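You operate a simulated robot arm through the tools that you are given. There is no shell and no other tool. Be economical: measure what you need, move in short steps, check, and stop when the job is done.

You are at the controls of a simulated robot arm. One attempt, no reset.

Task
Brake the trolley and load the two packages that the load card names.
Fine: brake on first, one package a pin; put the purple lid on the card's first colour and move the card to the trolley's pocket.

It is judged by the outcome, as a careful person would: the job done as asked, and still so three seconds after it is handed in. It fails if anything else is knocked over, pushed out of place, dropped, spilled or broken. A push-on lid holds only when it is set on centred and level and pressed home; a screw cap is set on level and turned clockwise until tight.

Robot
A 7-joint arm with a two-finger parallel gripper on a trunk, on a base that drives. Base frame: it is fixed to the floor where the robot stands at the start and does not move with it; the origin is under the middle of the robot, x ahead of it, y to its left, z up. Readings come in mm, rad, newtons and seconds.
With the tool pointing down near the work surface it reaches from about 100 to 500 mm from the robot's upright axis, wherever it stands. Its first joint turns from -2.007 to 2.007 rad. Places, roughly: brake lever of the green trolley [700, 0, 500]; card pocket of the green trolley [400, -200, 500]; green trolley [600, -400, 300]; grey lid [-1000, 1750, 250]; job card [-2000, -750, 750]. Payload 3.91 kg.
Tool frame: the origin (TCP) lies between the finger pads and is the grasp point; the fingertips stand 30 mm ahead of it; z points along the fingers, y is the line along which they close. Largest opening 110 mm; finger width 20, thickness 10; the body of the gripper, 48 by 112 mm, starts 55 mm behind the TCP.
Orientation is that of the tool frame in the base frame, as [roll, pitch, yaw] about the fixed x, y, z axes, in that order (R = Rz(yaw) Ry(pitch) Rx(roll)). With the fingers straight down and closing along the base's y, the tool's x points along the base's -x, its y along +y and its z along -z.

Tools
- The arm moves only by the tool servo_tool. Its arguments are lists of equal length, an entry for each row: "slide": the shift along the tool's x, y, z in units of 25 mm (1.0 is 25 mm), a list of three; "rotation": the turn, a rotation vector about the tool's x, y, z in units of 5 degrees (1.0 is 5 degrees), a list of three; "claw": the finger opening in cm, from 0 to 11. In form: {"slide": [[tx, ty, tz], ...], "rotation": [[wx, wy, wz], ...], "claw": [claw, ...]}. A call has 1 to 20 rows; each row shifts and turns the commanded pose from where the row before left it, along the tool's axes as they then stand. A call with a number of a shift or a turn outside -1 to 1 is refused whole. Each row takes 0.2 s and may step no farther than 50 mm and 0.15 rad from the row before; otherwise, or with a gripper value out of range, the whole call is refused. A pose out of reach is approached as far as the arm can. The call stops where the force on the tool passes 40 N (or 10 N more than at its start, if that is more) or the arm is blocked; 0.2 s more then pass. Each finger travels about 153 mm/s and halts on what it meets, pressing with about 34 N; the grip force reading is that of the motor and also rises with nothing between the fingers. The clock runs only during rows and for 0.2 s after the last one: add rows that do not move to give the fingers time. It gives the time, the measured TCP pose, the force on the tool (base axes), the opening and the grip force at its end, in the units of the frame above (readings bear some noise), with the torque about the TCP (base axes, N m) and any sound that the robot's microphone picked up.
- Cameras (640 x 400 px; columns grow to the right, rows downward): "scene" is now at [210.1, 256.8, 1527.7]; the picture's right is [0.61, -0.79, 0.00], its down [-0.52, -0.40, -0.75] and it looks along [0.60, 0.46, -0.66] (base axes); focal length 214 px, centre (320, 200). "wrist" rides on the gripper at [72, 17, -103] in the tool frame; the picture's right is [-0.23, 0.97, 0.00], its down [-0.76, -0.18, -0.62] and it looks along [-0.61, -0.14, 0.78] (tool axes); focal length 222 px, centre (320, 200).
- capture(camera): a new picture of that camera. It takes no simulated time.
- raise_lower(by): slides the trunk up (or, below 0, down) by that many mm; the arm and the scene camera ride with it, the base frame stays. It gives what a move gives, with no picture.
- base_move(legs): drives the robot by 1 to 6 legs, each [ahead, left, turn to the left] in mm, mm and rad, along the robot's own axes; the way and the turn of a leg run together, so that a leg with both is an arc; at most 1500 mm and 3.142 rad a leg. The arm and the cameras ride along, it lands a little off, and it stops where it bumps. It gives what a move gives.
- head_to(pan, tilt): turns the head with the scene camera to pan (to the left, within 1.396 rad either way) and tilt (down, from -0.506 to 1.204), counted from straight ahead of the robot. It gives what a move gives.
- probe_pixels(camera, pixels): for up to 12 pixels [column, row] of the newest picture of that camera ("zoom" is the newest enlarged one), the place [x, y, z] in the base frame of the surface seen there, good to about 3 mm. It takes no simulated time.
- zoom(camera, box): a new picture of the part [left, top, right, bottom] of that camera's present view, enlarged. It takes no simulated time.
- job_done(): hands the job in; it is judged then, once.

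Keep the steps short. Do not move on a guess: measure, check each grasp and each placing, and mend mistakes. In all there are 80 turns and 48 pictures (those below and enlarged ones count). Leave the gripper open and the arm clear of the work at the hand-in unless told otherwise, and finish with a single line.

The tools are called after "Call:" as a command line: name --argument value ..., lists and objects as JSON in quotes. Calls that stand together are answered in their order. servo_tool: Moves the arm, as the interface text tells. Its arguments: {"type":"object","properties":{"slide":{"type":"array"},"rotation":{"type":"array"},"claw":{"type":"array"}},"required":["slide","rotation","claw"]} The other tools are called the same way: raise_lower (by) slides the trunk up or down; base_move (legs) drives the base; head_to (pan, tilt) turns the head that bears the scene camera; capture (camera) takes a picture; probe_pixels (camera, pixels) gives the place of the surface under pixels of a picture; zoom (camera, box) takes an enlarged picture of a part of a camera's view; job_done () hands the job in.

At the start:

```text
time: 0.0
tcp_pos: [389.9, 282.1, 1456.3]
tool_rot: [-3.141, 0.0, -3.14]
ft_force: [-0.4, 0.5, 0.4]
wrist_torque: [-0.01, -0.01, 0.03]
width: 110.3
gripper_force: 0.0
trunk travel left (down, up): [-875.0, 115.0]
robot x, y, heading: [-1.4, 1.1, 0.0]
head pan, tilt: [0.658, 0.719]
```

scene: 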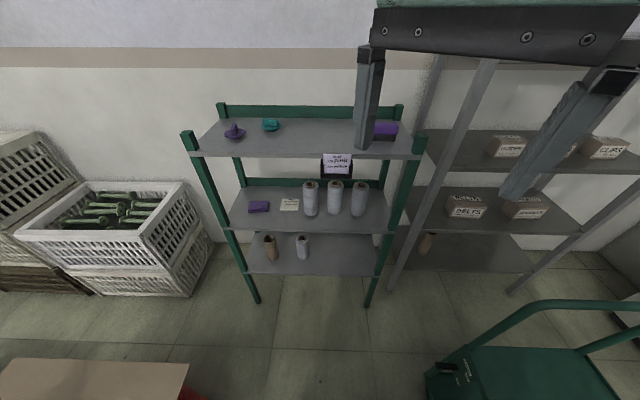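
wrist: 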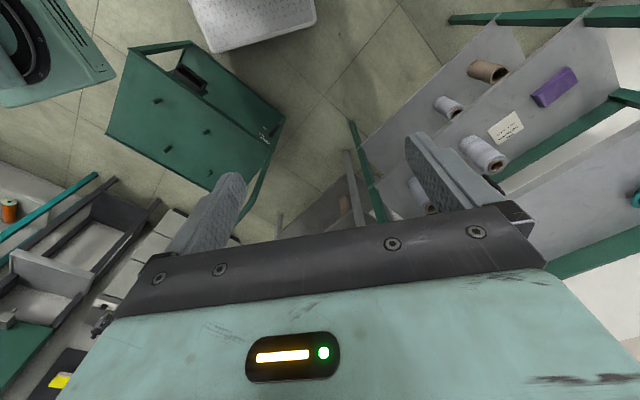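

I see a green rack with purple and teal items and a sign, and the trolley at lower right. I'll zoom in on the rack, then turn the head to the trolley.

Call:
zoom --camera "scene" --box '[180, 90, 440, 280]'

Call:
head_to --pan -0.4 --tilt 0.75

Call:
capture --camera "scene"

```text
2.11 times, centred on (310, 185) of scene
```

zoom: 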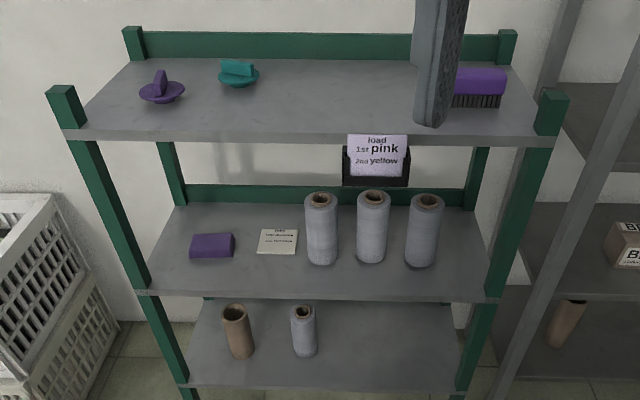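

```text
time: 1.3
tcp_pos: [389.7, 281.8, 1456.0]
tool_rot: [-3.141, -0.002, -3.141]
ft_force: [1.1, -0.6, -0.2]
wrist_torque: [0.05, -0.02, 0.01]
width: 110.1
gripper_force: 0.0
trunk travel left (down, up): [-875.0, 115.0]
robot x, y, heading: [-1.2, -4.8, 0.002]
head pan, tilt: [-0.4, 0.75]
```

```text
44 pictures are left
```

scene: 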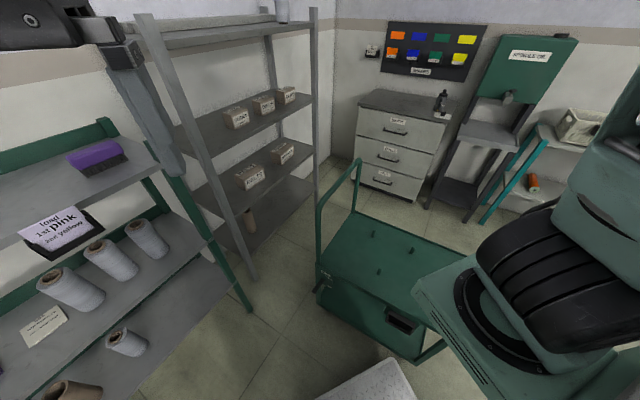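

The load card in the rack's holder says 1st pink, 2nd yellow. The trolley has 4 pins. Next I look for coloured packages to the left, then the right.

Call:
head_to --pan 1.39 --tilt 0.5

Call:
capture --camera "scene"

Call:
head_to --pan -1.39 --tilt 0.5

Call:
capture --camera "scene"

```text
time: 3.1
tcp_pos: [389.8, 282.7, 1456.6]
tool_rot: [3.14, 0.001, 3.141]
ft_force: [0.0, 0.3, 0.9]
wrist_torque: [-0.01, -0.03, -0.01]
width: 110.2
gripper_force: 0.0
trunk travel left (down, up): [-875.0, 115.0]
robot x, y, heading: [-0.7, 1.1, -0.003]
head pan, tilt: [1.389, 0.499]
```

```text
43 pictures are left
```

scene: 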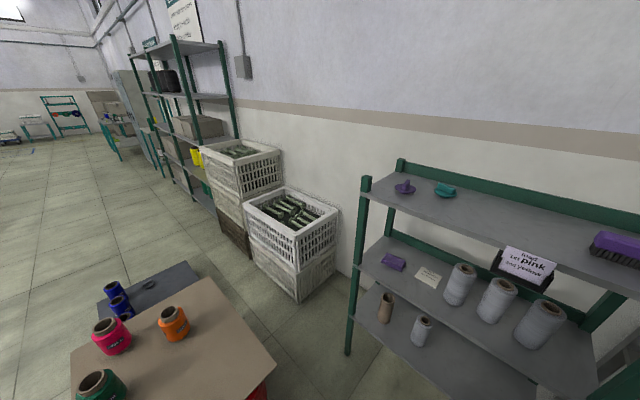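

```text
time: 5.5
tcp_pos: [389.7, 280.6, 1455.8]
tool_rot: [3.141, -0.001, -3.141]
ft_force: [-0.5, -0.5, 0.1]
wrist_torque: [-0.03, -0.01, -0.02]
width: 110.0
gripper_force: 0.1
trunk travel left (down, up): [-875.0, 115.0]
robot x, y, heading: [-0.7, -2.8, -0.007]
head pan, tilt: [-1.389, 0.499]
```

```text
42 pictures are left
```

scene: 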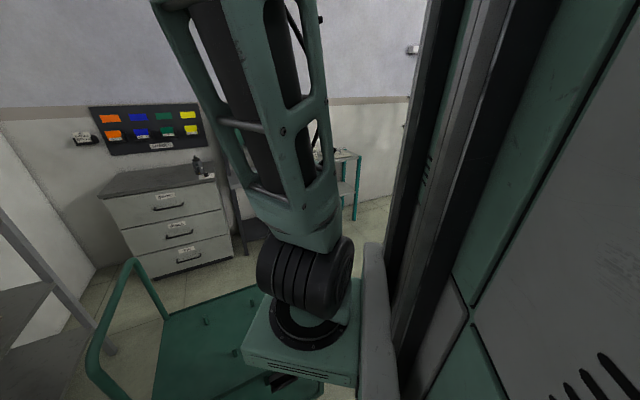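

A table to the left holds pink, orange, green and blue packages. I turn the robot left to face it.

Call:
base_move --legs '[[0, 0, 1.571]]'

Call:
head_to --pan 0.3 --tilt 0.7

Call:
capture --camera "scene"

```text
time: 9.7
tcp_pos: [-269.7, 399.0, 1456.0]
tool_rot: [3.141, 0.0, -1.601]
ft_force: [-0.1, 0.4, 0.6]
wrist_torque: [0.02, 0.01, 0.02]
width: 110.0
gripper_force: 0.0
trunk travel left (down, up): [-875.0, 115.0]
robot x, y, heading: [0.9, 0.6, 1.541]
head pan, tilt: [-1.389, 0.499]
```

```text
time: 11.4
tcp_pos: [-269.5, 398.3, 1457.1]
tool_rot: [3.141, 0.0, -1.6]
ft_force: [-0.2, -0.5, -1.0]
wrist_torque: [0.0, -0.01, -0.01]
width: 110.2
gripper_force: 0.1
trunk travel left (down, up): [-875.0, 115.0]
robot x, y, heading: [-3.4, -0.2, 1.54]
head pan, tilt: [0.3, 0.7]
```

```text
41 pictures are left
```

scene: 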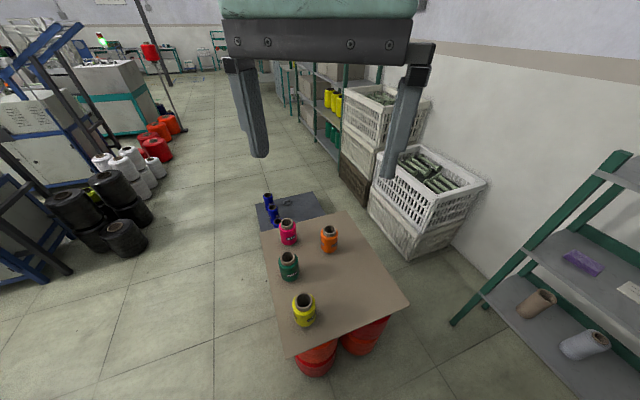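

Pink, orange, green and yellow packages stand on a board resting on red drums. I zoom in and measure them.

Call:
zoom --camera "scene" --box '[240, 190, 420, 380]'

Call:
probe_pixels --camera "scene" --pixels '[[287, 223], [287, 243], [303, 299], [304, 324], [289, 258], [329, 231], [279, 277], [360, 270], [408, 302], [290, 355], [262, 230], [345, 212]]'

```text
2.11 times, centred on (330, 285) of scene
```

zoom: 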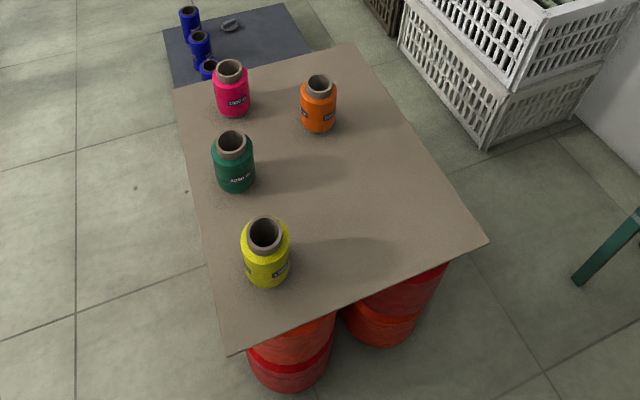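

```text
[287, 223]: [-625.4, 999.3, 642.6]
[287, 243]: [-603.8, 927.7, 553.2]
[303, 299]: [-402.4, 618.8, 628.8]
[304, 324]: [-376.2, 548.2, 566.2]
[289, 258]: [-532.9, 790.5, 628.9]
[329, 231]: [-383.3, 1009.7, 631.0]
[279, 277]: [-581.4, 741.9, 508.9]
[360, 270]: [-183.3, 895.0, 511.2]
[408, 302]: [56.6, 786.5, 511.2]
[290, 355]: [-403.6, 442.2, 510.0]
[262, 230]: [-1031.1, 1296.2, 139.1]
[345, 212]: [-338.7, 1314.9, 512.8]
```

Board surface z≈511; pink near (-620,990), yellow near (-400,610). First the brake: I turn back toward the trolley and look closely.

Call:
base_move --legs '[[0, 0, -1.54]]'

Call:
head_to --pan -0.3 --tilt 0.95

Call:
zoom --camera "scene" --box '[240, 60, 500, 300]'

```text
time: 15.6
tcp_pos: [393.0, 276.3, 1457.0]
tool_rot: [-3.14, -0.001, 3.13]
ft_force: [0.4, 0.4, 0.5]
wrist_torque: [0.02, 0.01, 0.03]
width: 110.1
gripper_force: 0.1
trunk travel left (down, up): [-875.0, 115.0]
robot x, y, heading: [-3.5, -2.8, -0.016]
head pan, tilt: [0.3, 0.7]
```

```text
time: 16.6
tcp_pos: [393.2, 277.9, 1455.9]
tool_rot: [3.14, -0.001, 3.131]
ft_force: [-0.9, -0.1, 0.2]
wrist_torque: [0.02, -0.01, 0.0]
width: 109.9
gripper_force: 0.1
trunk travel left (down, up): [-875.0, 115.0]
robot x, y, heading: [0.2, 1.3, -0.014]
head pan, tilt: [-0.3, 0.949]
```

```text
1.67 times, centred on (370, 180) of scene
```

zoom: 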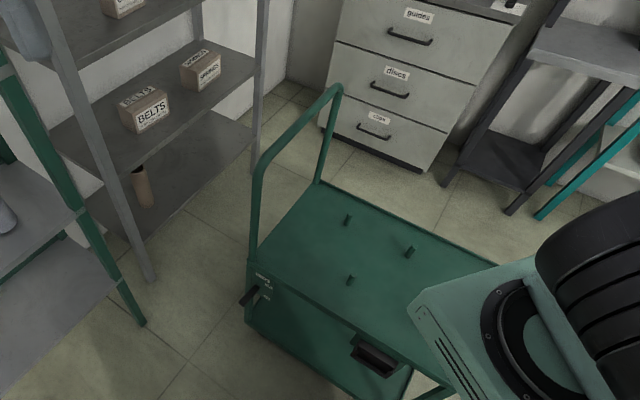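

I measure pins, lever, pocket and deck edges, and zoom on the lever.

Call:
probe_pixels --camera "zoom" --pixels '[[347, 215], [347, 224], [349, 276], [349, 285], [409, 247], [408, 257], [247, 298], [256, 288], [375, 345], [377, 365], [252, 262], [318, 181]]'

Call:
zoom --camera "scene" --box '[260, 200, 360, 270]'

```text
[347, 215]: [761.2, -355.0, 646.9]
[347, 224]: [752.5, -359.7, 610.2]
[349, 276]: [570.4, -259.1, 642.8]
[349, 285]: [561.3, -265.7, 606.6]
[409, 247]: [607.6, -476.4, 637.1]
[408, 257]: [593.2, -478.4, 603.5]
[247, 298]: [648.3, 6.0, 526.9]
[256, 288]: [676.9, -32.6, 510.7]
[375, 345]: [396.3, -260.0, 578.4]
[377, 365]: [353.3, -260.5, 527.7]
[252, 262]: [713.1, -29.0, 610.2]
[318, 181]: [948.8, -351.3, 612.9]
```

```text
5.71 times, centred on (310, 235) of scene
```

zoom: 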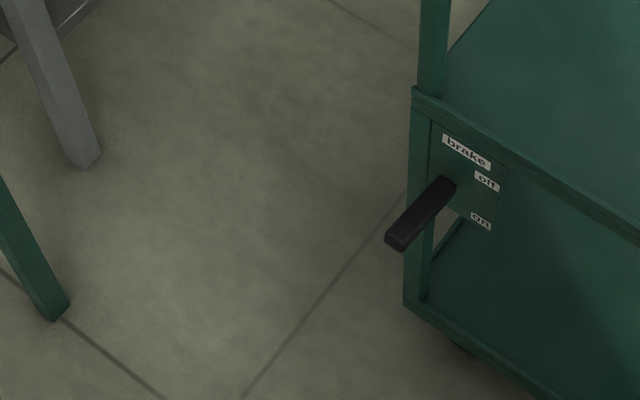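

The lever tip sits around (648,6,527), tilted up at "off"; "on" is below. I check the rack legs for driving clearance.

Call:
probe_pixels --camera "zoom" --pixels '[[30, 310], [85, 160], [395, 240], [390, 237], [445, 182], [435, 200], [415, 210], [468, 152], [482, 220], [485, 182]]'

Call:
head_to --pan 0.5 --tilt 1.0

Call:
capture --camera "scene"

```text
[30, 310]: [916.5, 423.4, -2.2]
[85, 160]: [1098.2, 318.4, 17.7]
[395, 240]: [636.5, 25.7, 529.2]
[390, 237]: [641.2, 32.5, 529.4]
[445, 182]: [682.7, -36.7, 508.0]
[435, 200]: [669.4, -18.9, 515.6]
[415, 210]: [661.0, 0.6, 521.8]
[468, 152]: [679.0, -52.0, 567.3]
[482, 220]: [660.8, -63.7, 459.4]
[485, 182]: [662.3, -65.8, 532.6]
```

```text
time: 17.7
tcp_pos: [392.9, 276.5, 1456.2]
tool_rot: [3.14, 0.001, 3.128]
ft_force: [0.4, 0.6, -0.1]
wrist_torque: [0.02, -0.02, -0.03]
width: 110.1
gripper_force: 0.1
trunk travel left (down, up): [-875.0, 115.0]
robot x, y, heading: [2.6, 1.7, -0.013]
head pan, tilt: [0.499, 1.0]
```

```text
37 pictures are left
```

scene: 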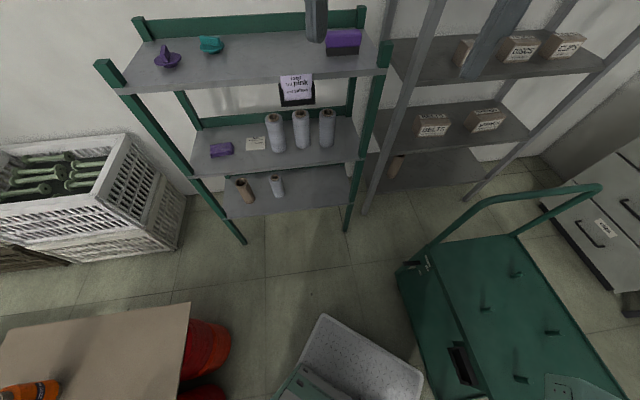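

Now I see the base's white front, the pocket and the 4th pin. I'll measure these and the rack's items.

Call:
probe_pixels --camera "scene" --pixels '[[322, 316], [420, 374], [521, 376], [551, 330], [516, 272], [485, 307], [166, 56], [210, 44], [297, 78], [295, 92], [188, 305], [245, 243]]'

Call:
zoom --camera "scene" --box '[380, 240, 620, 400]'

```text
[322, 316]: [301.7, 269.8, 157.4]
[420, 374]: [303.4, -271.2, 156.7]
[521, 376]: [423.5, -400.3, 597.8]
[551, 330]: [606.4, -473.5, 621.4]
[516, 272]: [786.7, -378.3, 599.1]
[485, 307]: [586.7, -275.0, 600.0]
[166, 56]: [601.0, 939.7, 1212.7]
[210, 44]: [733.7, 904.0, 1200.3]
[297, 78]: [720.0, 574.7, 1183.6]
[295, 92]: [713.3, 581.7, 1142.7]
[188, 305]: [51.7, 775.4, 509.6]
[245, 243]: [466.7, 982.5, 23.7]
```

```text
2.50 times, centred on (500, 320) of scene
```

zoom: 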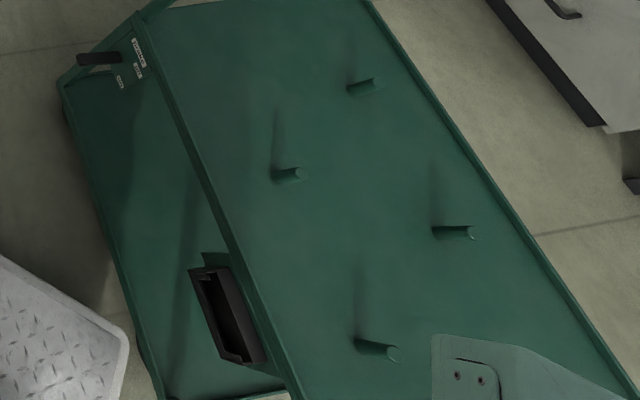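

Base front is at x≈300 with half-width 270. Deck edge direction u≈(.807,.591), outward normal n≈(-.591,.807). Near pins B(566,-262) and D(404,-380) are reachable from this side. First I bring the arm to the robot's centreline.

Call:
servo_tool --slide '[[0.35, -0.95, 0], [0.35, -0.95, 0], [0.35, -0.95, 0], [0.35, -0.95, 0], [0.35, -0.95, 0], [0.35, -0.95, 0], [0.35, -0.95, 0], [0.35, -0.95, 0], [0.35, -0.95, 0], [0.35, -0.95, 0], [0.35, -0.95, 0], [0.35, -0.95, 0]]' --rotation '[[0, 0, 0], [0, 0, 0], [0, 0, 0], [0, 0, 0], [0, 0, 0], [0, 0, 0], [0, 0, 0], [0, 0, 0], [0, 0, 0], [0, 0, 0], [0, 0, 0], [0, 0, 0]]' --claw '[11, 8, 4, 0, 0, 0, 0, 0, 0, 0, 0, 0]'

Call:
base_move --legs '[[0, 150, 0], [0, 0, -0.926], [195, 445, 0]]'

Call:
head_to --pan 0.0 --tilt 1.1

Call:
capture --camera "scene"

```text
time: 20.3
tcp_pos: [330.2, 111.8, 1454.8]
tool_rot: [3.141, 0.001, 3.13]
ft_force: [0.0, 0.6, -0.4]
wrist_torque: [0.02, 0.02, -0.03]
width: 0.1
gripper_force: 34.1
out of reach, approached as far as the arm can: row 8, 9, 10, 11, 12
trunk travel left (down, up): [-875.0, 115.0]
robot x, y, heading: [-0.2, 1.8, -0.016]
head pan, tilt: [0.499, 1.0]
```

```text
time: 26.5
tcp_pos: [762.5, 65.5, 1455.7]
tool_rot: [3.141, 0.0, 2.214]
ft_force: [1.2, -0.5, 0.5]
wrist_torque: [0.0, -0.03, 0.01]
width: 0.0
gripper_force: 34.1
trunk travel left (down, up): [-875.0, 115.0]
robot x, y, heading: [471.7, 260.0, -0.929]
head pan, tilt: [0.499, 1.0]
```

```text
time: 27.4
tcp_pos: [762.3, 64.9, 1455.8]
tool_rot: [-3.141, -0.001, 2.215]
ft_force: [0.0, 0.2, 0.2]
wrist_torque: [-0.01, 0.0, 0.02]
width: 0.0
gripper_force: 33.8
trunk travel left (down, up): [-875.0, 115.0]
robot x, y, heading: [472.1, 260.1, -0.931]
head pan, tilt: [0.0, 1.1]
```

```text
35 pictures are left
```

scene: 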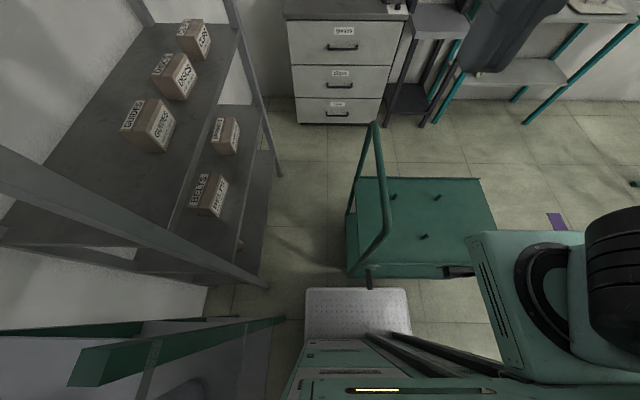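

The arm couldn't cross to the centreline at this height. I measure the handle top and arm shoulder before lowering.

Call:
probe_pixels --camera "scene" --pixels '[[375, 125], [365, 160], [387, 220], [370, 282], [520, 250], [610, 240], [349, 215], [348, 272], [380, 252]]'

Call:
capture --camera "wrist"

```text
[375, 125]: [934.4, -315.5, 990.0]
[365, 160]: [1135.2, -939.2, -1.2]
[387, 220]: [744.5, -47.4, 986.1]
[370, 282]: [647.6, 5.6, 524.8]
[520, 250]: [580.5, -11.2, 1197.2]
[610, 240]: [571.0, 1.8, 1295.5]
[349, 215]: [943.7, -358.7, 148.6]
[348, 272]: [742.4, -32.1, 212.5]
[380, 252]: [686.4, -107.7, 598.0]
```

```text
34 pictures are left
```

wrist: 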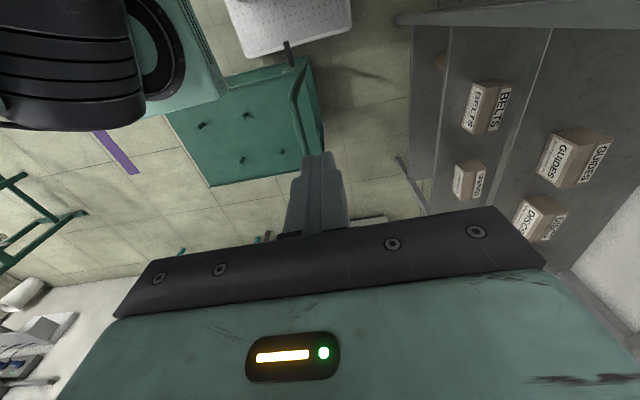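

Handle top is at z≈990, u≈573. I measure the shoulder housing's extent, since it comes down with the trunk.

Call:
head_to --pan -0.4 --tilt 0.9

Call:
capture --camera "scene"

```text
time: 28.3
tcp_pos: [762.4, 65.3, 1456.2]
tool_rot: [-3.14, 0.0, 2.214]
ft_force: [0.2, 0.2, -0.1]
wrist_torque: [-0.03, -0.01, 0.02]
width: 0.1
gripper_force: 33.8
trunk travel left (down, up): [-875.0, 115.0]
robot x, y, heading: [471.1, 255.8, -0.925]
head pan, tilt: [-0.4, 0.901]
```

```text
33 pictures are left
```

scene: 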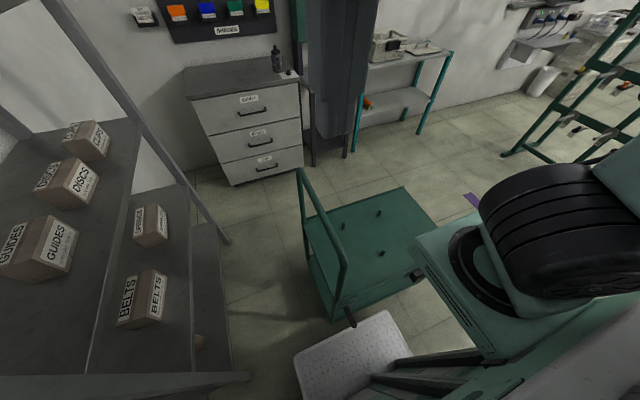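

Call:
probe_pixels --camera "scene" --pixels '[[415, 243], [478, 345], [470, 228], [490, 280], [555, 215], [520, 185], [600, 200], [340, 60], [500, 345]]'

```text
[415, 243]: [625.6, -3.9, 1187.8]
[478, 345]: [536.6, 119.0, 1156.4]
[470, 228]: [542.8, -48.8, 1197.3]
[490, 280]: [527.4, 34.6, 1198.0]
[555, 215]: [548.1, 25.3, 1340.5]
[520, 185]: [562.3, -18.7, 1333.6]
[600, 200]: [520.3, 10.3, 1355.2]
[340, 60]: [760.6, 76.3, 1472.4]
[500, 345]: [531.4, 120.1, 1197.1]
```

The shoulder axis is about 225 ahead and 105 right of the robot's centre. I shift 150 mm right so lever, near pins and pocket are all in reach, then lower the trunk part way.

Call:
base_move --legs '[[0, -150, 0]]'

Call:
raise_lower --by -500

Call:
capture --camera "wrist"

```text
time: 29.7
tcp_pos: [644.6, -23.1, 1455.2]
tool_rot: [-3.14, 0.0, 2.214]
ft_force: [0.9, -0.5, -0.7]
wrist_torque: [-0.04, 0.02, -0.01]
width: 0.0
gripper_force: 33.7
trunk travel left (down, up): [-875.0, 115.0]
robot x, y, heading: [350.7, 170.6, -0.926]
head pan, tilt: [-0.4, 0.901]
```

```text
refused: -500 is not a number from -400 to 400
```

```text
32 pictures are left
```

wrist: 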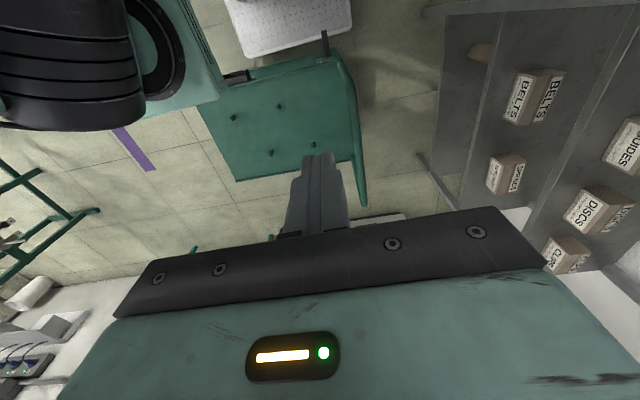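

Now I lower the trunk 400, then move the arm over the lever tip and down.

Call:
raise_lower --by -400

Call:
servo_tool --slide '[[0.23, 0.24, 0], [0.23, 0.24, 0], [0.23, 0.24, 0], [0.23, 0.24, 0], [0, 0, 1], [0, 0, 1], [0, 0, 1], [0, 0, 1], [0, 0, 1], [0, 0, 1], [0, 0, 1], [0, 0, 1]]' --rotation '[[0, 0, 0], [0, 0, 0], [0, 0, 0], [0, 0, 0], [0, 0, 0], [0, 0, 0], [0, 0, 0], [0, 0, 0], [0, 0, 0], [0, 0, 0], [0, 0, 0], [0, 0, 0]]' --claw '[0, 0, 0, 0, 0, 0, 0, 0, 0, 0, 0, 0]'

```text
time: 33.5
tcp_pos: [644.4, -22.1, 1056.3]
tool_rot: [-3.141, -0.002, 2.215]
ft_force: [0.5, -0.1, 0.0]
wrist_torque: [0.0, -0.01, 0.01]
width: 0.3
gripper_force: 33.6
trunk travel left (down, up): [-475.0, 515.0]
robot x, y, heading: [356.4, 166.7, -0.93]
head pan, tilt: [-0.4, 0.901]
```

```text
time: 34.7
tcp_pos: [652.8, 8.2, 1038.7]
tool_rot: [3.124, 0.001, 2.206]
ft_force: [-0.5, -13.3, 22.6]
wrist_torque: [3.54, 1.13, 0.71]
width: 0.1
gripper_force: 34.3
trunk travel left (down, up): [-475.0, 515.0]
robot x, y, heading: [356.3, 170.3, -0.929]
head pan, tilt: [-0.4, 0.901]
stopped in row 6: the force on the tool passed its limit at 86 N (the readings are from after the stop); the commanded pose is now the measured one
```

Unexpected contact at z≈1039. I look before doing anything else.

Call:
head_to --pan -0.1 --tilt 0.8

Call:
capture --camera "scene"

Call:
capture --camera "wrist"

```text
time: 35.5
tcp_pos: [656.6, 4.6, 1040.6]
tool_rot: [3.115, 0.001, 2.184]
ft_force: [87.1, -57.2, 50.6]
wrist_torque: [10.2, 11.7, -4.76]
width: 0.0
gripper_force: 34.4
trunk travel left (down, up): [-475.0, 515.0]
robot x, y, heading: [351.6, 166.5, -0.925]
head pan, tilt: [-0.099, 0.799]
```

```text
31 pictures are left
```

scene: 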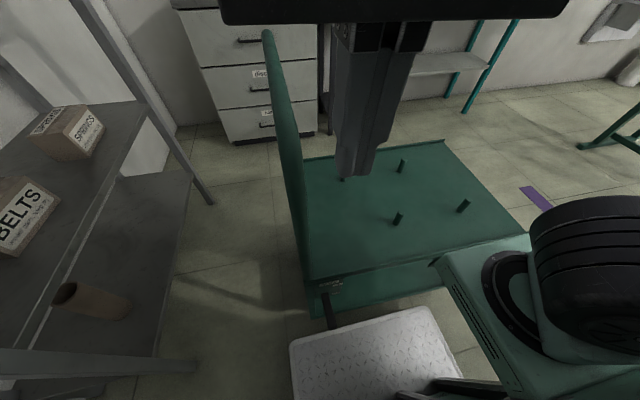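

```text
30 pictures are left
```

wrist: 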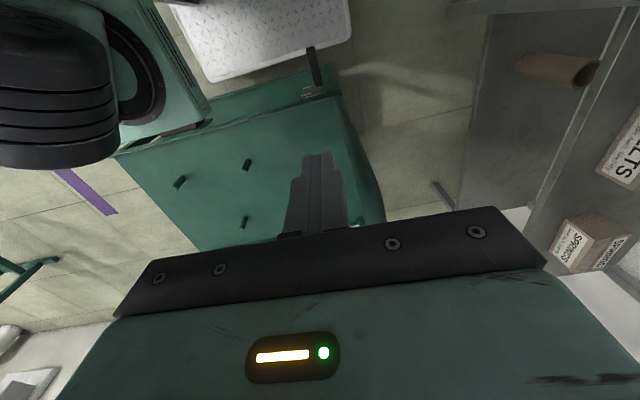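

The hand's camera side seems to be touching the robot's own head (at about 210 ahead, 257 left). I back the hand away forward and right.

Call:
servo_tool --slide '[[-0.5, -0.5, 0], [-0.5, -0.8, 0], [-0.5, -0.8, 0], [-0.5, -0.8, 0], [-0.2, -0.8, 0]]' --rotation '[[0, 0, 0], [0, 0, 0], [0, 0, 0], [0, 0, 0], [0, 0, 0]]' --claw '[0, 0, 0, 0, 0]'

```text
time: 36.7
tcp_pos: [646.0, -40.4, 1022.9]
tool_rot: [3.128, -0.002, 2.208]
ft_force: [-0.6, -0.4, 0.3]
wrist_torque: [0.02, -0.02, 0.03]
width: 0.0
gripper_force: 34.4
out of reach, approached as far as the arm can: row 2, 3, 4, 5
trunk travel left (down, up): [-475.0, 515.0]
robot x, y, heading: [352.3, 172.5, -0.925]
head pan, tilt: [-0.099, 0.799]
```

Free now. I back the base up 100 mm to move the work away from the head, then descend with the arm.

Call:
base_move --legs '[[-100, 0, 0]]'

Call:
servo_tool --slide '[[-0.8, 0, 0.5], [-0.6, 0, 0.8], [0, 0, 1], [0, 0, 1], [0, 0, 1], [0, 0, 1], [0, 0, 1], [0, 0, 1], [0, 0, 1], [0, 0, 1]]' --rotation '[[0, 0, 0], [0, 0, 0], [0, 0, 0], [0, 0, 0], [0, 0, 0], [0, 0, 0], [0, 0, 0], [0, 0, 0], [0, 0, 0], [0, 0, 0]]' --claw '[0, 0, 0, 0, 0, 0, 0, 0, 0, 0]'

```text
time: 37.9
tcp_pos: [584.5, 41.7, 1022.7]
tool_rot: [3.127, -0.001, 2.207]
ft_force: [0.1, 0.7, -0.2]
wrist_torque: [0.02, 0.02, -0.01]
width: 0.0
gripper_force: 33.9
trunk travel left (down, up): [-475.0, 515.0]
robot x, y, heading: [292.0, 250.5, -0.924]
head pan, tilt: [-0.099, 0.799]
```

```text
time: 40.1
tcp_pos: [607.1, 13.9, 789.3]
tool_rot: [3.128, -0.002, 2.205]
ft_force: [-1.3, 0.3, -0.3]
wrist_torque: [-0.01, 0.03, -0.02]
width: 0.0
gripper_force: 33.9
trunk travel left (down, up): [-475.0, 515.0]
robot x, y, heading: [293.1, 253.5, -0.926]
head pan, tilt: [-0.099, 0.799]
```

Descending well. I move above the lever tip: 31 ahead, 31 left and down to z≈590, then check with the wrist camera.

Call:
servo_tool --slide '[[-0.62, 0.62, 0.5], [-0.62, 0.62, 0.5], [0, 0, 1], [0, 0, 1], [0, 0, 1], [0, 0, 1], [0, 0, 1], [0, 0, 1], [0, 0, 0.8]]' --rotation '[[0, 0, 0], [0, 0, 0], [0, 0, 0], [0, 0, 0], [0, 0, 0], [0, 0, 0], [0, 0, 0], [0, 0, 0], [0, 0, 0]]' --claw '[0, 0, 0, 0, 0, 0, 0, 0, 0]'

Call:
capture --camera "wrist"

```text
time: 42.1
tcp_pos: [653.1, 10.5, 595.3]
tool_rot: [3.127, -0.002, 2.206]
ft_force: [-0.2, 0.2, 0.6]
wrist_torque: [0.0, -0.01, -0.04]
width: 0.0
gripper_force: 34.0
trunk travel left (down, up): [-475.0, 515.0]
robot x, y, heading: [292.4, 254.2, -0.929]
head pan, tilt: [-0.099, 0.799]
```

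```text
29 pictures are left
```

wrist: 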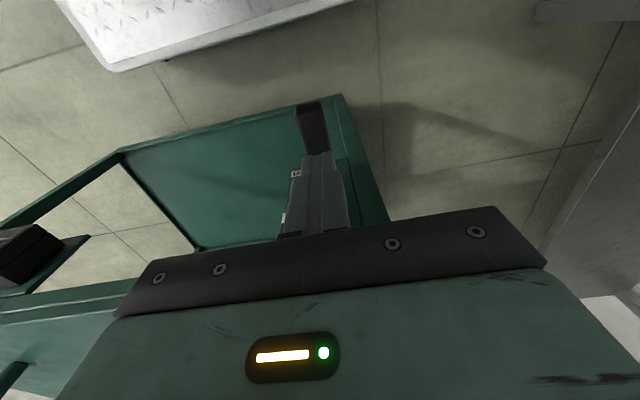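

The lever lies directly under the closed fingertips. I press down gently in small steps.

Call:
servo_tool --slide '[[0, 0, 0.6], [0, 0, 0.6], [0, 0, 0.4], [0, 0, 0.4], [0, 0, 0.4], [0, 0, 0.4], [0, 0, 0.4], [0, 0, 0.4], [0, 0, 0.4]]' --rotation '[[0, 0, 0], [0, 0, 0], [0, 0, 0], [0, 0, 0], [0, 0, 0], [0, 0, 0], [0, 0, 0], [0, 0, 0], [0, 0, 0]]' --claw '[0, 0, 0, 0, 0, 0, 0, 0, 0]'

Call:
capture --camera "wrist"

```text
time: 43.7
tcp_pos: [651.7, 14.1, 520.6]
tool_rot: [3.123, 0.003, 2.212]
ft_force: [-9.5, -6.3, 40.8]
wrist_torque: [-0.53, 0.08, 0.06]
width: 0.3
gripper_force: 34.2
trunk travel left (down, up): [-475.0, 515.0]
robot x, y, heading: [295.6, 256.3, -0.932]
head pan, tilt: [-0.099, 0.799]
stopped in row 8: the force on the tool passed its limit at 58 N (the readings are from after the stop); the commanded pose is now the measured one
```

```text
28 pictures are left
```

wrist: 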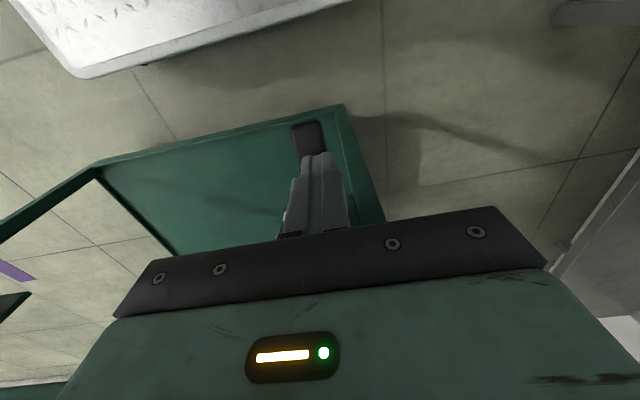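

Fingertips are at z≈490 and met a firm stop with no sound. I raise 75 mm and check where the lever stays.

Call:
servo_tool --slide '[[0, 0, -1], [0, 0, -1], [0, 0, -1], [0.8, 0, 0], [0.8, 0, 0], [0.8, 0, 0]]' --rotation '[[0, 0, 0], [0, 0, 0], [0, 0, 0], [0, 0, 0], [0, 0, 0], [0, 0, 0]]' --claw '[0, 0, 0, 0, 0, 0]'

Call:
head_to --pan -0.4 --tilt 0.9

Call:
capture --camera "scene"

```text
time: 45.1
tcp_pos: [616.8, 61.0, 590.1]
tool_rot: [3.125, 0.002, 2.208]
ft_force: [0.0, -0.8, 0.4]
wrist_torque: [0.0, 0.0, -0.01]
width: 0.0
gripper_force: 33.7
trunk travel left (down, up): [-475.0, 515.0]
robot x, y, heading: [293.1, 250.9, -0.929]
head pan, tilt: [-0.099, 0.799]
```

```text
time: 45.9
tcp_pos: [617.1, 62.1, 591.2]
tool_rot: [3.125, 0.001, 2.211]
ft_force: [0.1, 0.4, 0.4]
wrist_torque: [0.02, -0.01, 0.01]
width: 0.0
gripper_force: 34.2
trunk travel left (down, up): [-475.0, 515.0]
robot x, y, heading: [290.8, 248.4, -0.93]
head pan, tilt: [-0.4, 0.901]
```

```text
27 pictures are left
```

scene: 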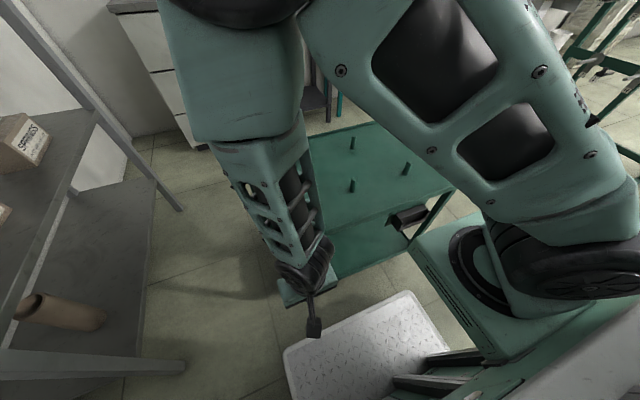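

The arm hides the lever here; the wrist camera should see it.

Call:
capture --camera "wrist"

```text
26 pictures are left
```

wrist: 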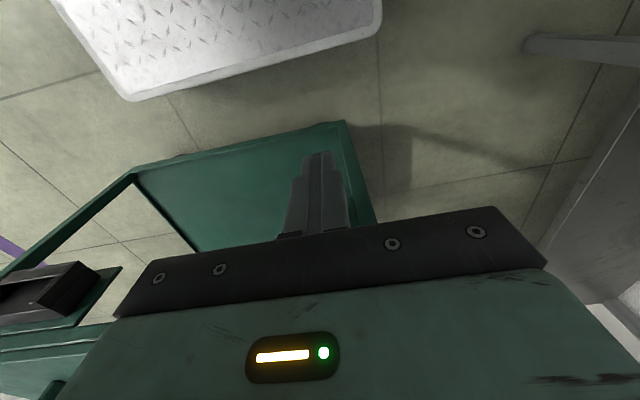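

I shift the tool 60 mm right so the lever shows beside the fingers.

Call:
servo_tool --slide '[[0, -1, -0.4], [0, -1, -0.4], [0, -1, -0.4]]' --rotation '[[0, 0, 0], [0, 0, 0], [0, 0, 0]]' --claw '[0, 0, 0]'

Call:
zoom --camera "wrist" --box '[260, 80, 480, 220]'

```text
time: 46.7
tcp_pos: [595.7, 28.2, 603.0]
tool_rot: [3.125, 0.0, 2.212]
ft_force: [1.1, -0.4, -0.7]
wrist_torque: [-0.01, -0.01, 0.02]
width: 0.0
gripper_force: 33.9
out of reach, approached as far as the arm can: row 2, 3
trunk travel left (down, up): [-475.0, 515.0]
robot x, y, heading: [291.7, 249.6, -0.932]
head pan, tilt: [-0.4, 0.901]
```

```text
2.86 times, centred on (370, 150) of wrist
```

zoom: 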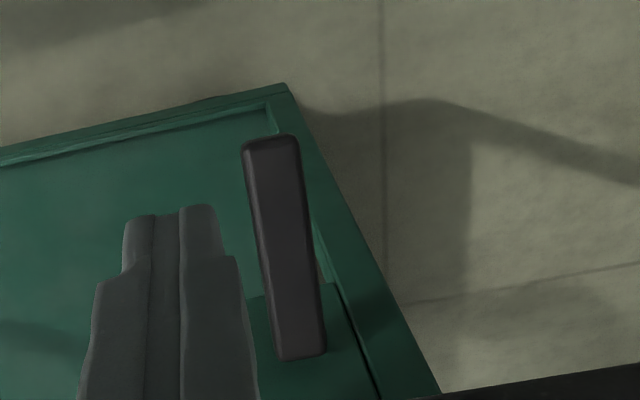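

Call:
probe_pixels --camera "zoom" --pixels '[[272, 146], [277, 190], [283, 240], [290, 290], [298, 340], [270, 125], [340, 370], [360, 240]]'

```text
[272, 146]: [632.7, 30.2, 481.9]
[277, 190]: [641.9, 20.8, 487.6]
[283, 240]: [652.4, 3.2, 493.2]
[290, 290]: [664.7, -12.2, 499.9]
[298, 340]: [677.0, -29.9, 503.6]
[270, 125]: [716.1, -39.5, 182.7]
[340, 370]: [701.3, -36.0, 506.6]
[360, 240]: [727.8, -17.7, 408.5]
```

The lever now slopes down (tip z≈482, was 529) toward "on". I press once more near its tip to be sure it is at its stop.

Call:
servo_tool --slide '[[-0.62, 0.64, 0], [-0.62, 0.64, 0], [0, 0, 1], [0, 0, 1], [0, 0, 0.9], [0, 0, 0.3], [0, 0, 0.3], [0, 0, 0.3], [0, 0, 0.3], [0, 0, 0.3], [0, 0, 0.3]]' --rotation '[[0, 0, 0], [0, 0, 0], [0, 0, 0], [0, 0, 0], [0, 0, 0], [0, 0, 0], [0, 0, 0], [0, 0, 0], [0, 0, 0], [0, 0, 0], [0, 0, 0]]' --claw '[0, 0, 0, 0, 0, 0, 0, 0, 0, 0, 0]'

```text
time: 48.6
tcp_pos: [641.9, 27.2, 515.9]
tool_rot: [3.117, 0.006, 2.218]
ft_force: [-8.3, -4.1, 42.5]
wrist_torque: [-0.55, 0.06, 0.08]
width: 0.0
gripper_force: 34.1
trunk travel left (down, up): [-475.0, 515.0]
robot x, y, heading: [293.2, 250.0, -0.93]
head pan, tilt: [-0.4, 0.901]
stopped in row 9: the force on the tool passed its limit at 51 N (the readings are from after the stop); the commanded pose is now the measured one
```

The lever stops at the same height again: the brake is on. I raise the trunk and drive around to the left side of the board, facing along (.8,.6).

Call:
raise_lower --by 330

Call:
base_move --legs '[[-65, -504, 0], [0, 0, 1.574], [-358, 0, 0], [0, 974, 0]]'

Call:
head_to --pan -0.3 --tilt 1.0

Call:
capture --camera "scene"

```text
time: 51.9
tcp_pos: [643.5, 26.7, 840.3]
tool_rot: [3.118, 0.004, 2.215]
ft_force: [-0.1, 0.3, -0.1]
wrist_torque: [-0.03, 0.01, 0.0]
width: 0.2
gripper_force: 34.1
trunk travel left (down, up): [-805.0, 185.0]
robot x, y, heading: [292.8, 253.8, -0.927]
head pan, tilt: [-0.4, 0.901]
```

```text
time: 65.2
tcp_pos: [-779.8, 941.4, 841.6]
tool_rot: [3.118, 0.005, -2.515]
ft_force: [0.1, -0.6, -0.1]
wrist_torque: [0.02, -0.01, -0.04]
width: 0.1
gripper_force: 33.8
trunk travel left (down, up): [-805.0, 185.0]
robot x, y, heading: [-1009.5, 593.7, 0.631]
head pan, tilt: [-0.4, 0.901]
```

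```text
time: 65.9
tcp_pos: [-779.5, 943.2, 841.0]
tool_rot: [3.12, 0.005, -2.515]
ft_force: [-0.6, 0.2, -0.2]
wrist_torque: [-0.03, -0.03, -0.02]
width: 0.0
gripper_force: 34.1
trunk travel left (down, up): [-805.0, 185.0]
robot x, y, heading: [-1009.0, 591.8, 0.622]
head pan, tilt: [-0.3, 1.0]
```

```text
24 pictures are left
```

scene: 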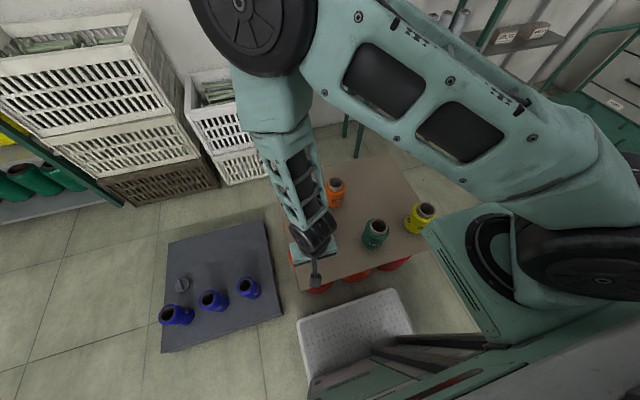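

Arrived. The hand hides the pink package, so I open the fingers and measure it with the wrist camera.

Call:
servo_tool --slide '[[0, 0, 0], [0, 0, 0], [0, 0, 0]]' --rotation '[[0, 0, 0], [0, 0, 0], [0, 0, 0]]' --claw '[6, 11, 11]'

Call:
capture --camera "wrist"

```text
time: 66.7
tcp_pos: [-779.1, 942.7, 839.7]
tool_rot: [3.12, 0.006, -2.514]
ft_force: [0.8, -0.4, 1.0]
wrist_torque: [0.02, 0.02, -0.02]
width: 109.9
gripper_force: 0.0
trunk travel left (down, up): [-805.0, 185.0]
robot x, y, heading: [-1011.1, 595.3, 0.623]
head pan, tilt: [-0.3, 1.0]
```

```text
23 pictures are left
```

wrist: 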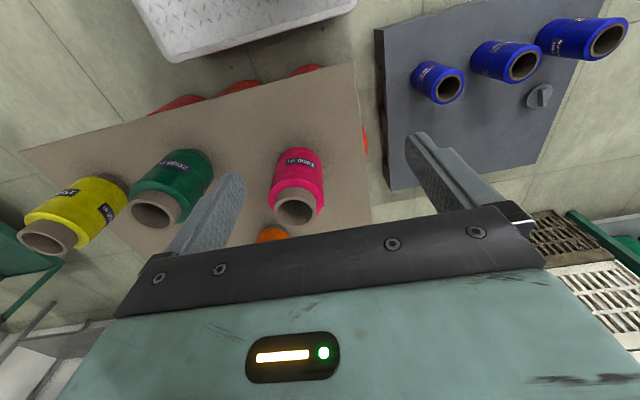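

I measure the pink and yellow rims and the floor of the board.

Call:
probe_pixels --camera "wrist" --pixels '[[278, 208], [296, 223], [311, 204], [294, 192], [274, 178], [322, 178], [297, 150], [24, 240], [68, 243], [45, 228], [133, 208], [175, 208]]'

Call:
zoom --camera "wrist" --box '[240, 130, 360, 230]'

```text
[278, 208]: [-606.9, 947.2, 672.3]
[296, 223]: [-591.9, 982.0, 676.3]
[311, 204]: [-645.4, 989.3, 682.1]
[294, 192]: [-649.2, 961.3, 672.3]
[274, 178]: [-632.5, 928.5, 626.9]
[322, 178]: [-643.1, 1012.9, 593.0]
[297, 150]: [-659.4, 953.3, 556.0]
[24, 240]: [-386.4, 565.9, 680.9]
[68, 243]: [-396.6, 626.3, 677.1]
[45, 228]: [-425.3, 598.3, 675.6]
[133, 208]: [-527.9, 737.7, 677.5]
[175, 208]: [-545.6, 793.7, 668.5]
```

```text
4.00 times, centred on (300, 180) of wrist
```

zoom: 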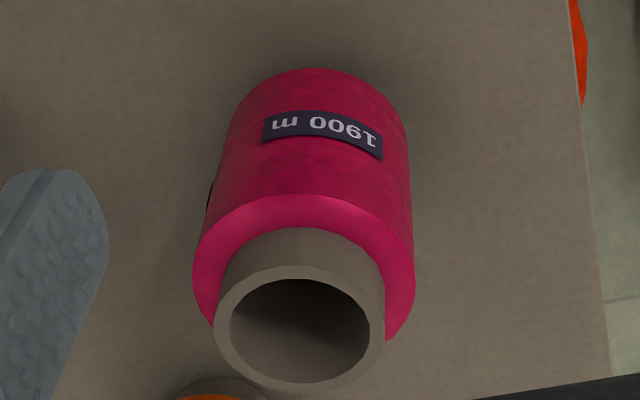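

I refine with rim points in the zoomed picture.

Call:
probe_pixels --camera "zoom" --pixels '[[222, 325], [378, 325], [300, 272], [300, 385], [245, 282], [360, 285], [245, 368], [355, 365], [300, 215], [205, 290], [405, 290], [400, 330]]'

```text
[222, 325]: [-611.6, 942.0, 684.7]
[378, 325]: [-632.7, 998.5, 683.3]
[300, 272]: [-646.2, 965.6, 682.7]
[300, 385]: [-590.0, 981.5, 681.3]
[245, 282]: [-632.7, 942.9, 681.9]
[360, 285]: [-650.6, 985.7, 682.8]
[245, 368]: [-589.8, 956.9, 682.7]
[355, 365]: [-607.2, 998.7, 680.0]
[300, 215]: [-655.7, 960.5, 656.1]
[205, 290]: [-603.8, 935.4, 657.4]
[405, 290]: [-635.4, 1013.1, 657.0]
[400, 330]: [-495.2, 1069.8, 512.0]
```

Pink centre (-620,972), rim z 682, body top z 657 and body ≈86 mm. I level the tool, move over it and stop with fingertips just above the rim.

Call:
servo_tool --slide '[[-0.84, -0.4, 0], [-0.84, -0.4, 0], [-0.84, -0.4, 0], [-0.84, -0.4, 0], [-0.84, -0.4, 0], [-0.84, -0.4, 0], [-0.82, -0.4, 0], [0, 0, 1], [0, 0, 1], [0, 0, 1], [0, 0, 1]]' --rotation '[[0.247, 0.057, 0], [0, 0, 0], [0, 0, 0], [0, 0, 0], [0, 0, 0], [0, 0, 0], [0, 0, 0], [0, 0, 0], [0, 0, 0], [0, 0, 0], [0, 0, 0]]' --claw '[11, 11, 11, 11, 11, 11, 11, 11, 11, 11, 11]'

Call:
capture --camera "wrist"

```text
time: 69.1
tcp_pos: [-619.0, 969.5, 740.1]
tool_rot: [-3.141, 0.0, -2.515]
ft_force: [0.1, -1.0, -0.1]
wrist_torque: [-0.03, -0.01, -0.01]
width: 110.1
gripper_force: 0.0
trunk travel left (down, up): [-805.0, 185.0]
robot x, y, heading: [-1011.6, 588.9, 0.625]
head pan, tilt: [-0.3, 1.0]
```

```text
21 pictures are left
```

wrist: 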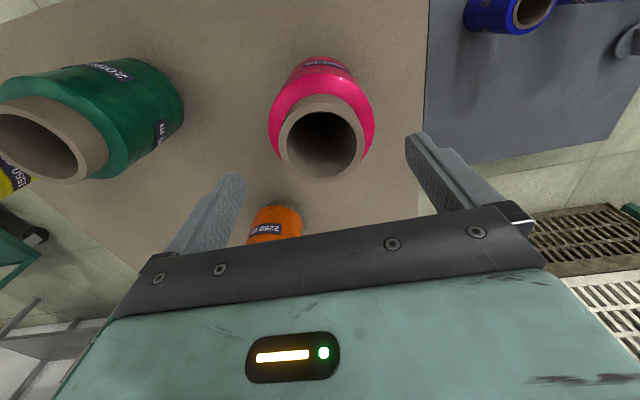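

Looks near centred. One recheck of the rim from this close view.

Call:
probe_pixels --camera "wrist" --pixels '[[283, 139], [360, 139], [321, 98], [321, 174], [294, 112], [350, 112], [296, 165], [348, 165], [272, 120], [373, 120]]'

```text
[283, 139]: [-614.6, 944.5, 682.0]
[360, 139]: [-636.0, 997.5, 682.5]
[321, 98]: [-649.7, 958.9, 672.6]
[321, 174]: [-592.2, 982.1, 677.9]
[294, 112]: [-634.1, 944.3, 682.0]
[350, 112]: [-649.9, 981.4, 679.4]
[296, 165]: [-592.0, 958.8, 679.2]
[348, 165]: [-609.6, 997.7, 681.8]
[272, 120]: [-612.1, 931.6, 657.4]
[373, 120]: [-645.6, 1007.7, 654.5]
```

Centre ≈(-622,970.5). Small correction, then down 102 mm to the body and close.

Call:
servo_tool --slide '[[0.08, 0.09, 0.5], [0, 0, 0.8], [0, 0, 0.8], [0, 0, 0.8], [0, 0, 0.8], [0, 0, 0.38], [0, 0, 0], [0, 0, 0], [0, 0, 0], [0, 0, 0]]' --rotation '[[0, 0, 0], [0, 0, 0], [0, 0, 0], [0, 0, 0], [0, 0, 0], [0, 0, 0], [0, 0, 0], [0, 0, 0], [0, 0, 0], [0, 0, 0]]' --claw '[11, 11, 11, 11, 11, 11, 8, 6, 6, 6]'

```text
time: 71.3
tcp_pos: [-622.0, 971.2, 640.1]
tool_rot: [-3.142, 0.0, -2.515]
ft_force: [2.2, -1.7, 3.4]
wrist_torque: [-0.13, -0.12, -0.04]
width: 93.4
gripper_force: 33.7
trunk travel left (down, up): [-805.0, 185.0]
robot x, y, heading: [-1009.6, 594.0, 0.622]
head pan, tilt: [-0.3, 1.0]
```

Gripped at 93.4 mm. I lift and verify, then drive to the trolley: back, right, ahead, turn, and sideways.

Call:
servo_tool --slide '[[0, 0, -0.4], [0, 0, -0.8], [0, 0, -1], [0, 0, -1]]' --rotation '[[0, 0, 0], [0, 0, 0], [0, 0, 0], [0, 0, 0]]' --claw '[6, 6, 6, 6]'

Call:
raise_lower --by 180

Call:
base_move --legs '[[-250, 0, 0], [0, -965, 0], [492, 0, 0], [0, 0, -1.553], [120, 453, 0]]'

Call:
head_to --pan -0.5 --tilt 1.0

Call:
capture --camera "wrist"

```text
time: 72.3
tcp_pos: [-623.9, 972.2, 720.0]
tool_rot: [-3.141, -0.002, -2.515]
ft_force: [0.5, 0.0, -2.7]
wrist_torque: [-0.02, 0.03, -0.01]
width: 93.6
gripper_force: 34.5
trunk travel left (down, up): [-805.0, 185.0]
robot x, y, heading: [-1011.0, 595.8, 0.628]
head pan, tilt: [-0.3, 1.0]
```

```text
time: 74.3
tcp_pos: [-624.3, 973.1, 900.6]
tool_rot: [3.141, 0.0, -2.515]
ft_force: [-0.4, -0.3, -2.5]
wrist_torque: [-0.01, 0.09, -0.02]
width: 93.5
gripper_force: 34.6
trunk travel left (down, up): [-985.0, 5.0]
robot x, y, heading: [-1012.6, 592.6, 0.623]
head pan, tilt: [-0.3, 1.0]
```

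```text
time: 89.5
tcp_pos: [578.2, -248.4, 899.9]
tool_rot: [3.142, 0.001, 2.222]
ft_force: [-0.7, -0.6, -2.7]
wrist_torque: [0.01, 0.0, 0.03]
width: 93.3
gripper_force: 34.0
trunk travel left (down, up): [-985.0, 5.0]
robot x, y, heading: [188.6, 124.9, -0.922]
head pan, tilt: [-0.3, 1.0]
```

```text
time: 90.2
tcp_pos: [578.9, -247.9, 899.3]
tool_rot: [3.14, 0.0, 2.221]
ft_force: [-0.4, -0.6, -1.5]
wrist_torque: [0.02, 0.05, -0.04]
width: 93.6
gripper_force: 33.6
trunk travel left (down, up): [-985.0, 5.0]
robot x, y, heading: [192.3, 131.8, -0.922]
head pan, tilt: [-0.499, 1.0]
```

```text
20 pictures are left
```

wrist: 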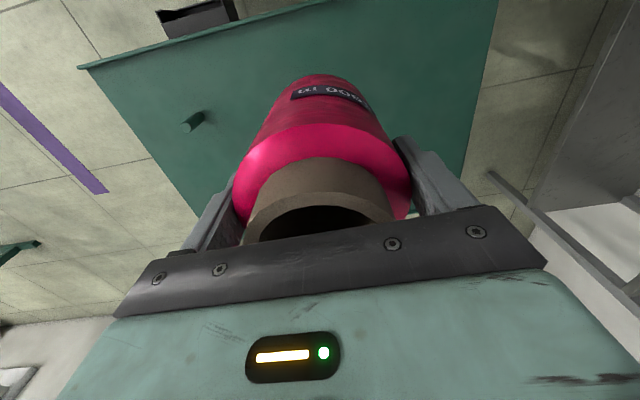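

The package is held upright over the trolley. I measure pin B precisely with the scene camera.

Call:
capture --camera "scene"

```text
19 pictures are left
```

scene: 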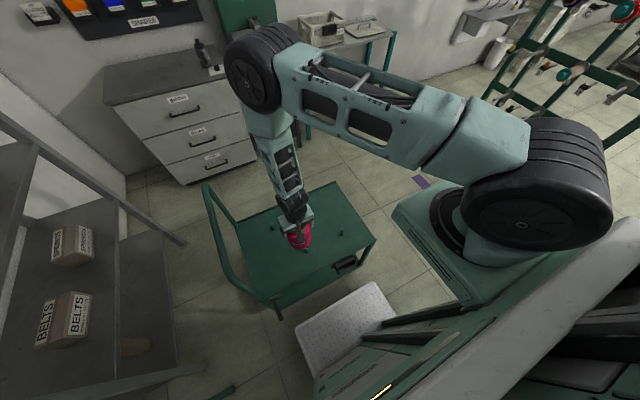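

Call:
zoom --camera "scene" --box '[240, 195, 380, 285]'

```text
4.44 times, centred on (310, 240) of scene
```

zoom: 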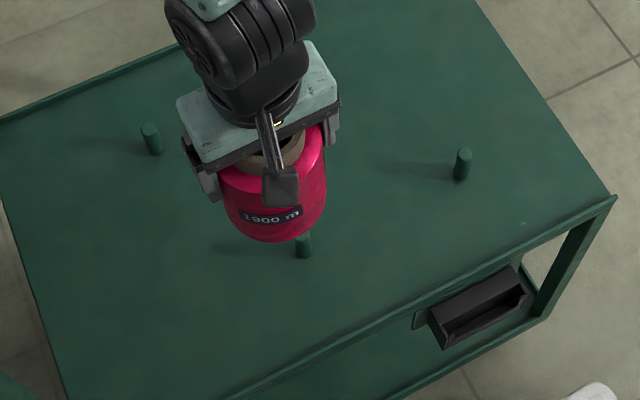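

Call:
probe_pixels --camera "zoom" --pixels '[[303, 240], [303, 250], [303, 257], [297, 250], [310, 250], [464, 152], [463, 170], [460, 180], [457, 165], [471, 165], [151, 128], [153, 145]]'

```text
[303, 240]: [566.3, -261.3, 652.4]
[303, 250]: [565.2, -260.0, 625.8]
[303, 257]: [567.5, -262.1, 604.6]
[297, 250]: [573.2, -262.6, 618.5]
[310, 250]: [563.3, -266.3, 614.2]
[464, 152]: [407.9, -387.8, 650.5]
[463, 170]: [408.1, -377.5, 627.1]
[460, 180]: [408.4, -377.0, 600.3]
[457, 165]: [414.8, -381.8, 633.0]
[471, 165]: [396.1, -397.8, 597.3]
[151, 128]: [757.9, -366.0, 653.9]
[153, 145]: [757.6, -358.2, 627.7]
```

Pin B centre ≈(567.5,-266.5), deck z≈600. I correct by (-8,-20) in the tool frame and lower, with small steps at the end.

Call:
servo_tool --slide '[[-0.16, -0.4, 0], [-0.16, -0.4, 0], [0, 0, 1], [0, 0, 1], [0, 0, 1], [0, 0, 0]]' --rotation '[[0, 0, 0], [0, 0, 0], [0, 0, 0], [0, 0, 0], [0, 0, 0], [0, 0, 0]]' --claw '[6, 6, 6, 6, 6, 6]'

Call:
zoom --camera "scene" --box '[240, 195, 380, 285]'

```text
time: 91.6
tcp_pos: [565.4, -265.9, 823.7]
tool_rot: [-3.14, 0.0, 2.222]
ft_force: [0.4, -0.4, -2.9]
wrist_torque: [-0.01, 0.01, 0.01]
width: 93.3
gripper_force: 33.8
trunk travel left (down, up): [-985.0, 5.0]
robot x, y, heading: [192.2, 131.4, -0.927]
head pan, tilt: [-0.499, 1.0]
```

```text
4.44 times, centred on (310, 240) of scene
```

zoom: 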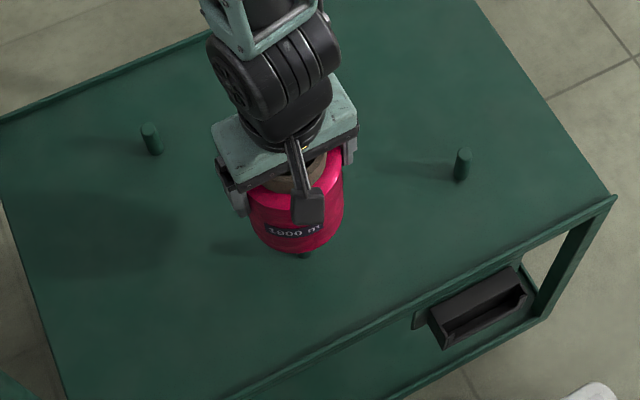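

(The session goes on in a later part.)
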